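You operate a simulated robot arm through the tools that you are given. There is no shell and no other tool. Be economical: measure what you need, move in short steps, check, and stop when the job is done.

Carry out the task below with a simulated robot arm. There is one attempt and no reset: what you move stays moved.

Task
Stack the 51.0 mm purple ream from the top of the plywood table on top of the 47.0 mm purple ream.
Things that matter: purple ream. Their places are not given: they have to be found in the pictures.

Only the result counts: the job must be done as asked and must still hold three seconds after the hand-in. Knocking over, shifting, dropping, spilling or breaking anything else fails it.

Robot
A 6-joint arm with a two-finger parallel gripper, fixed in place. Base frame: the origin is at the foot of the arm, x ahead of it, y to its left, z up; the work surface is at about z = 0.82. Lengths are in m, angles in degrees, forces in N, time in s.
With the tool pointing down near the work surface it reaches from about 0.24 to 0.64 m from the base axis. Its first joint turns from -66.0 to 66.0 degrees. Payload 2.7 kg.
Tool frame: the origin (TCP) lies between the finger pads and is the grasp point; the fingertips stand 0.023 m ahead of it; z points along the fingers, y is the line along which they close. The gripper opens to 0.094 m. The fingers are 0.038 m wide and 0.01 m thick; the gripper's body (0.054 by 0.096 m) begins 0.039 m behind the TCP.
Orientation is told as [roll, pitch, yaw] about the base's x, y, z axes, in that order, counted from this pose: with the fingers straight down and closing along the base's y, the tool's x points along the base's -x, its y along +y and its z along -z.

Tools
- The arm moves only by the tool send_rows. Its argument "moves" is a list that holds one entry, the list of rows, each a list of 5 numbers: the gripper command, from -1 (shut) to 1 (fully open), values between in proportion, then the shift along the base's x, y, z in m, then the turn about the base's z in degrees. In form: [[[grip, x, y, z, spin], ...]]. A call has 1 to 20 rows; each row shifts and turns the commanded pose from where the row before left it. A row lasts 0.2 s, in which the tool goes at most 0.05 m and 8.6 degrees; a call with a longer step from one row to the next is refused whole, and so is a gripper value outside its range. A pose out of reach is approached as far as the arm can. The call stops where the force on the tool passes 40 N (or 10 N more than at its start, if that is more) or the arm is blocked; 0.2 s more then pass. Each finger travels about 0.045 m/s and halts on what it meets, pressing with about 27 N; the grip force reading is that of the motor and also rises with nothing between the fingers. The clock runs only during rows and for 0.2 s after the last one: add rows that do not move to give the fingers time. It gives the time, the measured TCP pose, the force on the tool (base axes), the opening and the grip force at its end, in the units of the frame above (readings bear some noise).
- Cameras (640 x 400 px; columns grow to the right, rows downward): "scene" is fixed at [0.0714, -0.4235, 1.4154]; the picture's right is [0.76, -0.65, 0.00], its down [-0.35, -0.41, -0.84] and it looks along [0.54, 0.64, -0.54] (base axes); focal length 340 px, centre (320, 200). "wrist" rides on the gripper at [-0.039, 0, -0.044] in the tool frame; the picture's right is [0.00, -1.00, 0.00], its down [0.97, 0.00, -0.24] and it looks along [0.24, 0.00, 0.97] (tool axes); focal length 218 px, centre (320, 200).
- get_image(camera): a new picture of that camera. It takes no simulated time.
- measure_at(camera, pixels): for up to 12 pixels [column, row] of the newest picture of that camera ("zoom" is the newest enlarged one), the place [x, y, z] in the base frame of the surface seen there, good to about 0.002 m, but the place of the scene camera against the robot may be out by one fixed shift of up to 0.018 m in any direction. It takes no simulated time.
- enlarge(camera, box): a new picture of the part [left, top, right, bottom] of that camera's present view, enlarged. It takes no simulated time.
- close_job(): hands the job in; it is judged then, once.

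Keep the steps short. Do not move on a guess: measure, check each grasp and each placing, and mend mistakes. In all there are 60 turns and 22 pictures (those below and enlarged ones count). Leave the gripper open and the arm clear of the work at the hand-in unless told otherwise, and finish with a single line.

The tools are called after "Request:" as name(argument=value, ...) on one line, values as JSON. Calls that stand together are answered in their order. send_rows: Moves the arm, as the interface text tells. Its arguments: {"type":"object","properties":{"moves":{"type":"array"}},"required":["moves"]} The other tools are called the same way: get_image (camera) takes a picture; measure_at (camera, pixels) gives the place of the surface under pixels of a picture; enlarge (camera, box) takes an enlarged picture of a part of a camera's view; close_job () hands the job in.

At the start:

```text
time: 0.0
ee_pos: [0.3059, 0.2021, 1.1079]
tool_rot: [0.0, 0.0, 0.0]
ft_force: [-0.3, 0.0, -0.8]
opening: 0.0942
gripper_force: 0.1
```

scene: 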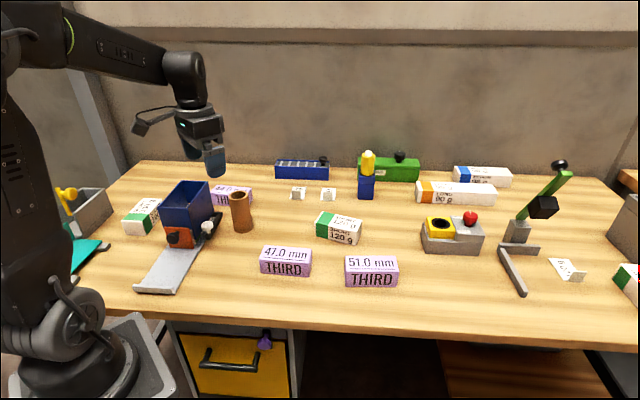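
wrist: 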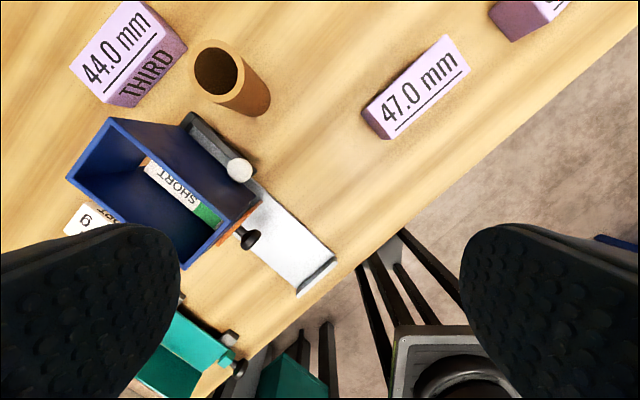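

The 47.0 mm ream is at about (287,260) and the 51.0 mm ream at about (371,270) in the scene picture. I'll enlarge that area to find their corners.

Request:
enlarge(camera="scene", box=[240, 200, 420, 312])

```text
3.56 times, centred on (330, 256) of scene
```

zoom: 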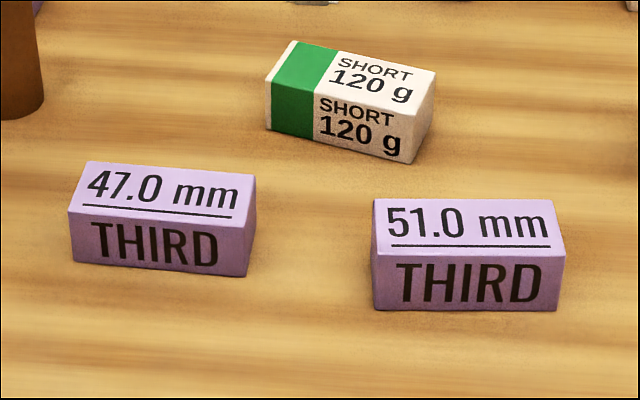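

Both are seen clearly. I'll measure the top corners of each: 51 at (376,200), (550,201), (564,254), (373,252); 47 at (87,164), (254,177), (243,227), (70,205), plus the table.

Request:
measure_at(camera="zoom", pixels=[[378, 202], [548, 203], [561, 252], [375, 250], [88, 166], [252, 179], [241, 225], [72, 205], [465, 330], [160, 290], [467, 285], [310, 240]])

```text
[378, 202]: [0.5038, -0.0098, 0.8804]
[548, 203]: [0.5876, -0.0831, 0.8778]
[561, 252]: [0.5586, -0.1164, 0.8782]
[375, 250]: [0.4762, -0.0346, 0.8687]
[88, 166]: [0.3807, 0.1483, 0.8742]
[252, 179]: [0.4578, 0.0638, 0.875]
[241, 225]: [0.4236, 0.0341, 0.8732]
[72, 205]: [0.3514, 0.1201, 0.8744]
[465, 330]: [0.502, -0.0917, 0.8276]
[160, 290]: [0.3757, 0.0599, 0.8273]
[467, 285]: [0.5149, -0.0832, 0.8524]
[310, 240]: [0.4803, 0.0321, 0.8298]
```

The 51 ream is centred near (0.53, -0.06) with its long side at about -43°. The 47 ream is near (0.40, 0.09) at about -49°. The scene camera may be shifted, so I'll move high above the 51 ream, turn to yaw -43 and measure with the wrist camera.

Request:
send_rows(moves=[[[1, 0.028, -0.032, 0, -5.4], [1, 0.028, -0.032, 0, -5.4], [1, 0.028, -0.032, 0, -5.4], [1, 0.028, -0.032, 0, -5.4], [1, 0.028, -0.032, 0, -5.4], [1, 0.028, -0.032, 0, -5.4], [1, 0.028, -0.032, -0.02, -5.4], [1, 0.028, -0.036, -0.02, -5.2], [1, 0, 0, 0, 0], [1, 0, 0, 0, 0]]])

Request:
get_image(camera="wrist")

```text
time: 2.2
ee_pos: [0.5296, -0.0537, 1.07]
tool_rot: [0.0, 0.0, -43.0]
ft_force: [0.2, -0.2, -0.4]
opening: 0.0939
gripper_force: 0.1
```

```text
18 pictures are left
```

wrist: 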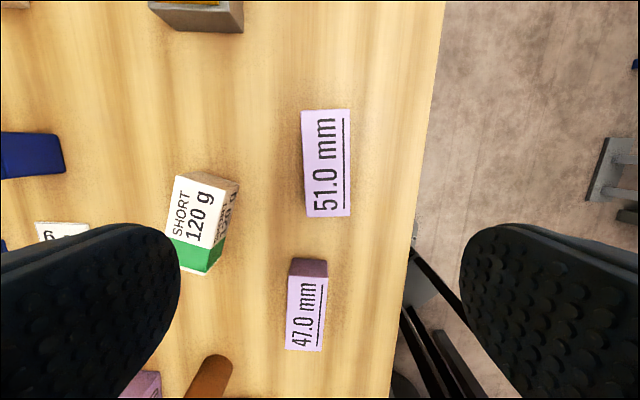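

Both reams are seen from above: 51 with top corners near (302,111), (350,110), (350,215), (306,217); 47 near (290,276), (327,277), (321,350), (286,349). I'll measure these.

Request:
measure_at(camera="wrist", pixels=[[304, 113], [348, 112], [348, 213], [308, 215], [326, 160], [291, 278], [325, 279], [319, 348], [288, 347], [306, 312], [380, 170], [265, 330]])

```text
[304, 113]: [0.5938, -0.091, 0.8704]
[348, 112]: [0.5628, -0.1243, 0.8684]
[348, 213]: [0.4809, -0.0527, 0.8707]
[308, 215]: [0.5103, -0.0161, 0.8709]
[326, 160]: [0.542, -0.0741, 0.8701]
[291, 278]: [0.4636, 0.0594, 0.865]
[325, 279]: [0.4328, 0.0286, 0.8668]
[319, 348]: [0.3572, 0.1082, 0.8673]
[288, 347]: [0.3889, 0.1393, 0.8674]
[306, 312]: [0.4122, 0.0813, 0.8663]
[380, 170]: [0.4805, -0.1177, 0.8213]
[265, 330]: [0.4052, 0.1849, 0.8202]
```

The table is at z 0.820. The 51 ream is centred at (0.537, -0.071), top 0.870, long side at about -41.7°. The 47 ream is centred at (0.4106, 0.0839), top 0.867, at about -46.4°. I'll line up over the 51 ream and come down to about 0.93.

Request:
send_rows(moves=[[[1, 0.0073, -0.0173, 0, 1.3], [1, 0, 0, -0.035, 0], [1, 0, 0, -0.035, 0], [1, 0, 0, -0.035, 0], [1, 0, 0, -0.035, 0], [1, 0, 0, 0, 0], [1, 0, 0, 0, 0]]])

Request:
get_image(camera="wrist")

```text
time: 3.8
ee_pos: [0.5343, -0.0724, 0.9268]
tool_rot: [-0.1, 0.0, -41.7]
ft_force: [0.8, -0.2, 0.1]
opening: 0.0938
gripper_force: 0.1
```

```text
17 pictures are left
```

wrist: 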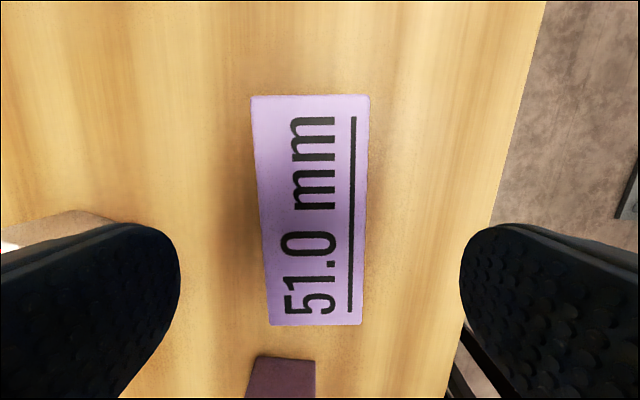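

The ream sits between the fingers. I'll measure its top corners up close to fine-tune.

Request:
measure_at(camera="wrist", pixels=[[253, 99], [367, 99], [360, 322], [272, 322]])

```text
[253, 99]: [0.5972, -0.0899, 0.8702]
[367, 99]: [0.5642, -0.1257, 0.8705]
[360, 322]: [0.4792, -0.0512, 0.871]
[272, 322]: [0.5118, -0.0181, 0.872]
```

The centre is (0.538, -0.071), at -40.7°. I'll correct by 1° and 2 mm, come down to TCP z ≈ 0.854 and close.

Request:
send_rows(moves=[[[1, 0.002, 0.0005, 0, 1.0], [1, 0, 0, -0.025, 0], [1, 0, 0, -0.025, 0], [1, 0, 0, -0.023, 0], [1, 0, 0, 0, 0], [-1, 0, 0, 0, 0], [-1, 0, 0, 0, 0], [-1, 0, 0, 0, 0], [-1, 0, 0, 0, 0], [-1, 0, 0, 0, 0], [-1, 0, 0, 0, 0]]])

```text
time: 6.2
ee_pos: [0.5374, -0.0763, 0.855]
tool_rot: [0.1, 0.1, -40.7]
ft_force: [1.3, -0.1, -0.7]
opening: 0.0518
gripper_force: 26.9
```

The fingers hold at 0.0518 with 27 N, so the ream is grasped. I'll lift it to about 0.96 and check.

Request:
send_rows(moves=[[[-1, 0, 0, 0.01, 0], [-1, 0, 0, 0.03, 0], [-1, 0, 0, 0.035, 0], [-1, 0, 0, 0.035, 0], [-1, 0, 0, 0, 0]]])

Request:
get_image(camera="wrist")

```text
time: 7.4
ee_pos: [0.5369, -0.0772, 0.9661]
tool_rot: [0.1, 0.0, -40.7]
ft_force: [-0.7, -0.7, -3.0]
opening: 0.0519
gripper_force: 26.7
```

```text
16 pictures are left
```

wrist: 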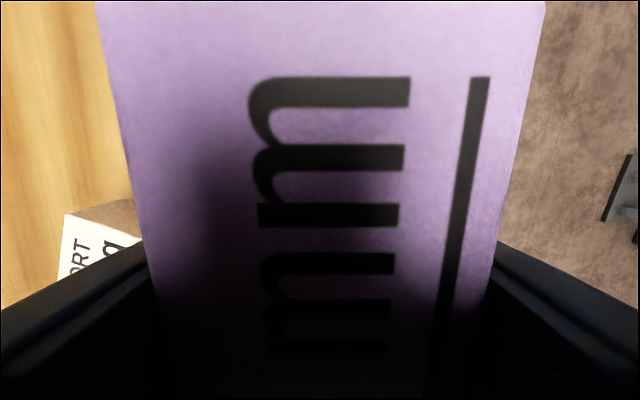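

The ream is held firm, about 0.11 above the table. I'll move over the 47 ream, shifting (-0.126, +0.157) and turning -5.7°, and stay high.

Request:
send_rows(moves=[[[-1, -0.0252, 0.0314, 0, -1.14], [-1, -0.0252, 0.0314, 0, -1.14], [-1, -0.0252, 0.0314, 0, -1.14], [-1, -0.0252, 0.0314, 0, -1.14], [-1, -0.0252, 0.0314, 0, -1.14], [-1, 0, 0, 0, 0], [-1, 0, 0, -0.025, 0], [-1, 0, 0, 0, 0], [-1, 0, 0, 0, 0]]])

Request:
enlarge(camera="scene", box=[200, 180, 380, 292])

```text
time: 9.4
ee_pos: [0.4128, 0.0811, 0.9393]
tool_rot: [0.0, 0.1, -46.4]
ft_force: [0.1, -0.3, -3.6]
opening: 0.0522
gripper_force: 27.3
```

```text
3.56 times, centred on (290, 236) of scene
```

zoom: 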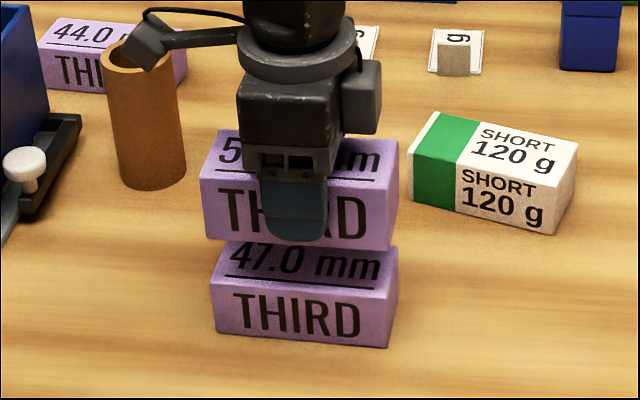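

The 51 ream hangs above the 47. I'll compare the two in the same picture by measuring their front-face points and side edges, which cancels the camera shift.

Request:
measure_at(camera="zoom", pixels=[[205, 190], [208, 225], [240, 225], [350, 235], [387, 220], [386, 240], [216, 300], [218, 322], [240, 320], [350, 332], [387, 315], [384, 340]])

```text
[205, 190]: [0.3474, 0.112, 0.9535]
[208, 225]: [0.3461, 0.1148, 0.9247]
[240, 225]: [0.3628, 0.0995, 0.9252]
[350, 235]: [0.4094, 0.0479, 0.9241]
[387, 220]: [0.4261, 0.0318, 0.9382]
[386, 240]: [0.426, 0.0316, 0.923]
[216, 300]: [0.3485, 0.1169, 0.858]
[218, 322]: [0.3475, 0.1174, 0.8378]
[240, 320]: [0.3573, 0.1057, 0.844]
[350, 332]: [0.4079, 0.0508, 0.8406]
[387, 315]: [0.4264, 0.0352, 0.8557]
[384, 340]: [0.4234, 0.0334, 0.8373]
```

The two front faces differ by about 2 mm, which matches the difference in their widths. The ends differ by about 2 mm, so alignment is good. The gap should be about 37 mm, so I'll come down 33 mm gently.

Request:
send_rows(moves=[[[-1, 0, 0, -0.015, 0], [-1, 0, 0, -0.012, 0], [-1, 0, 0, -0.006, 0], [-1, 0, 0, 0, 0], [-1, 0, 0, 0, 0]]])

```text
time: 10.6
ee_pos: [0.4129, 0.0818, 0.9058]
tool_rot: [-0.1, -0.1, -46.4]
ft_force: [-0.5, -0.1, -2.1]
opening: 0.0518
gripper_force: 27.2
```

The force is still only the weight, so there is no contact yet. I'll go down 3 mm more in small steps.

Request:
send_rows(moves=[[[-1, 0, 0, -0.001, 0], [-1, 0, 0, -0.001, 0], [-1, 0, 0, -0.001, 0], [-1, 0, 0, 0, 0]]])

Request:
enlarge(camera="scene", box=[230, 210, 330, 272])

```text
time: 11.6
ee_pos: [0.4133, 0.0824, 0.9034]
tool_rot: [0.1, 0.0, -46.4]
ft_force: [-0.7, 0.1, -2.1]
opening: 0.0519
gripper_force: 27.1
```

```text
6.40 times, centred on (280, 241) of scene
```

zoom: 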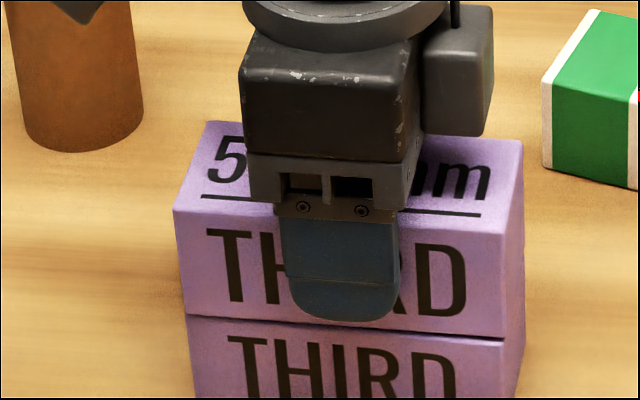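

The gap has nearly closed, but the reading (-2.1 N) still shows no contact. I'll go down 2 mm more in half-millimetre steps.

Request:
send_rows(moves=[[[-1, 0, 0, -0.0005, 0], [-1, 0, 0, -0.0005, 0], [-1, 0, 0, -0.0005, 0], [-1, 0, 0, -0.0005, 0], [-1, 0, 0, 0, 0]]])

```text
time: 12.8
ee_pos: [0.413, 0.0823, 0.9013]
tool_rot: [0.1, 0.0, -46.4]
ft_force: [-7.1, -1.5, 22.4]
opening: 0.0519
gripper_force: 27.2
```

Contact: the force is now +22 N. I'll back off 0.8 mm to ease the pressure, then check.

Request:
send_rows(moves=[[[-1, 0, 0, 0.0008, 0], [-1, 0, 0, 0, 0]]])

```text
time: 13.4
ee_pos: [0.4121, 0.0827, 0.9022]
tool_rot: [0.1, -0.1, -46.5]
ft_force: [3.4, 0.4, 9.4]
opening: 0.0518
gripper_force: 26.9
```

It rests lightly at 9 N. I'll open the fingers and wait.

Request:
send_rows(moves=[[[-0.05, 0, 0, 0, 0], [0.2, 0, 0, 0, 0], [0.5, 0, 0, 0, 0], [0.8, 0, 0, 0, 0], [0.8, 0, 0, 0, 0], [0.8, 0, 0, 0, 0]]])

Request:
enlarge(camera="scene", box=[200, 180, 380, 292])

```text
time: 14.8
ee_pos: [0.412, 0.0819, 0.9025]
tool_rot: [0.0, 0.0, -46.5]
ft_force: [-0.3, 0.3, 0.6]
opening: 0.0846
gripper_force: 0.1
```

```text
3.56 times, centred on (290, 236) of scene
```

zoom: 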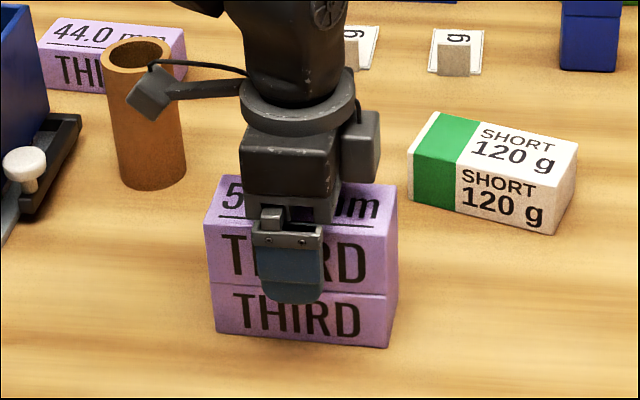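

The stack is flush and free: opening 0.085, force about 0. I'll go straight up.

Request:
send_rows(moves=[[[0.8, 0, 0, 0.015, 0], [0.8, 0, 0, 0.03, 0], [0.8, 0, 0, 0.04, 0], [1, 0, 0, 0.04, 0], [1, 0, 0, 0.04, 0], [1, 0, 0, 0, 0], [1, 0, 0, 0, 0], [1, 0, 0, 0, 0]]])

Request:
get_image(camera="scene")

Request:
get_image(camera="wrist")

```text
time: 16.6
ee_pos: [0.413, 0.0797, 1.0663]
tool_rot: [0.0, 0.0, -46.3]
ft_force: [-0.2, -0.1, 0.6]
opening: 0.0938
gripper_force: 0.0
```

```text
12 pictures are left
```

scene: 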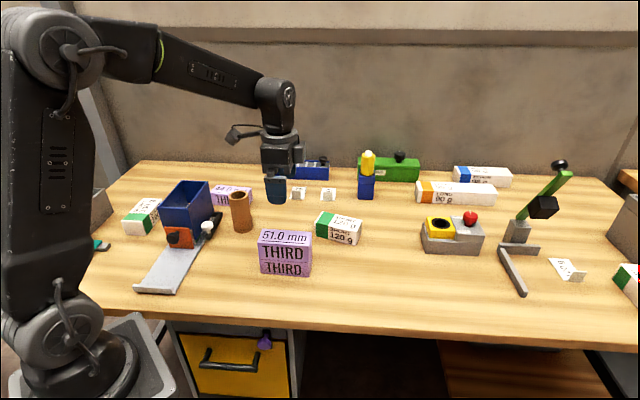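

```text
11 pictures are left
```

wrist: 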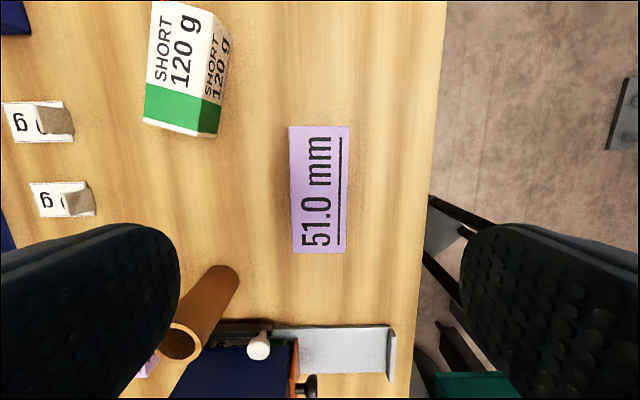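

The 51.0 mm ream sits squarely on the 47.0 mm one. Nothing else has moved, the gripper is open and the arm is clear, so I'm handing in.

Request:
close_job()

```text
The job is handed in.
```

The 51.0 mm purple ream is stacked squarely on the 47.0 mm purple ream, the gripper is open, the arm is clear, and the job is handed in.
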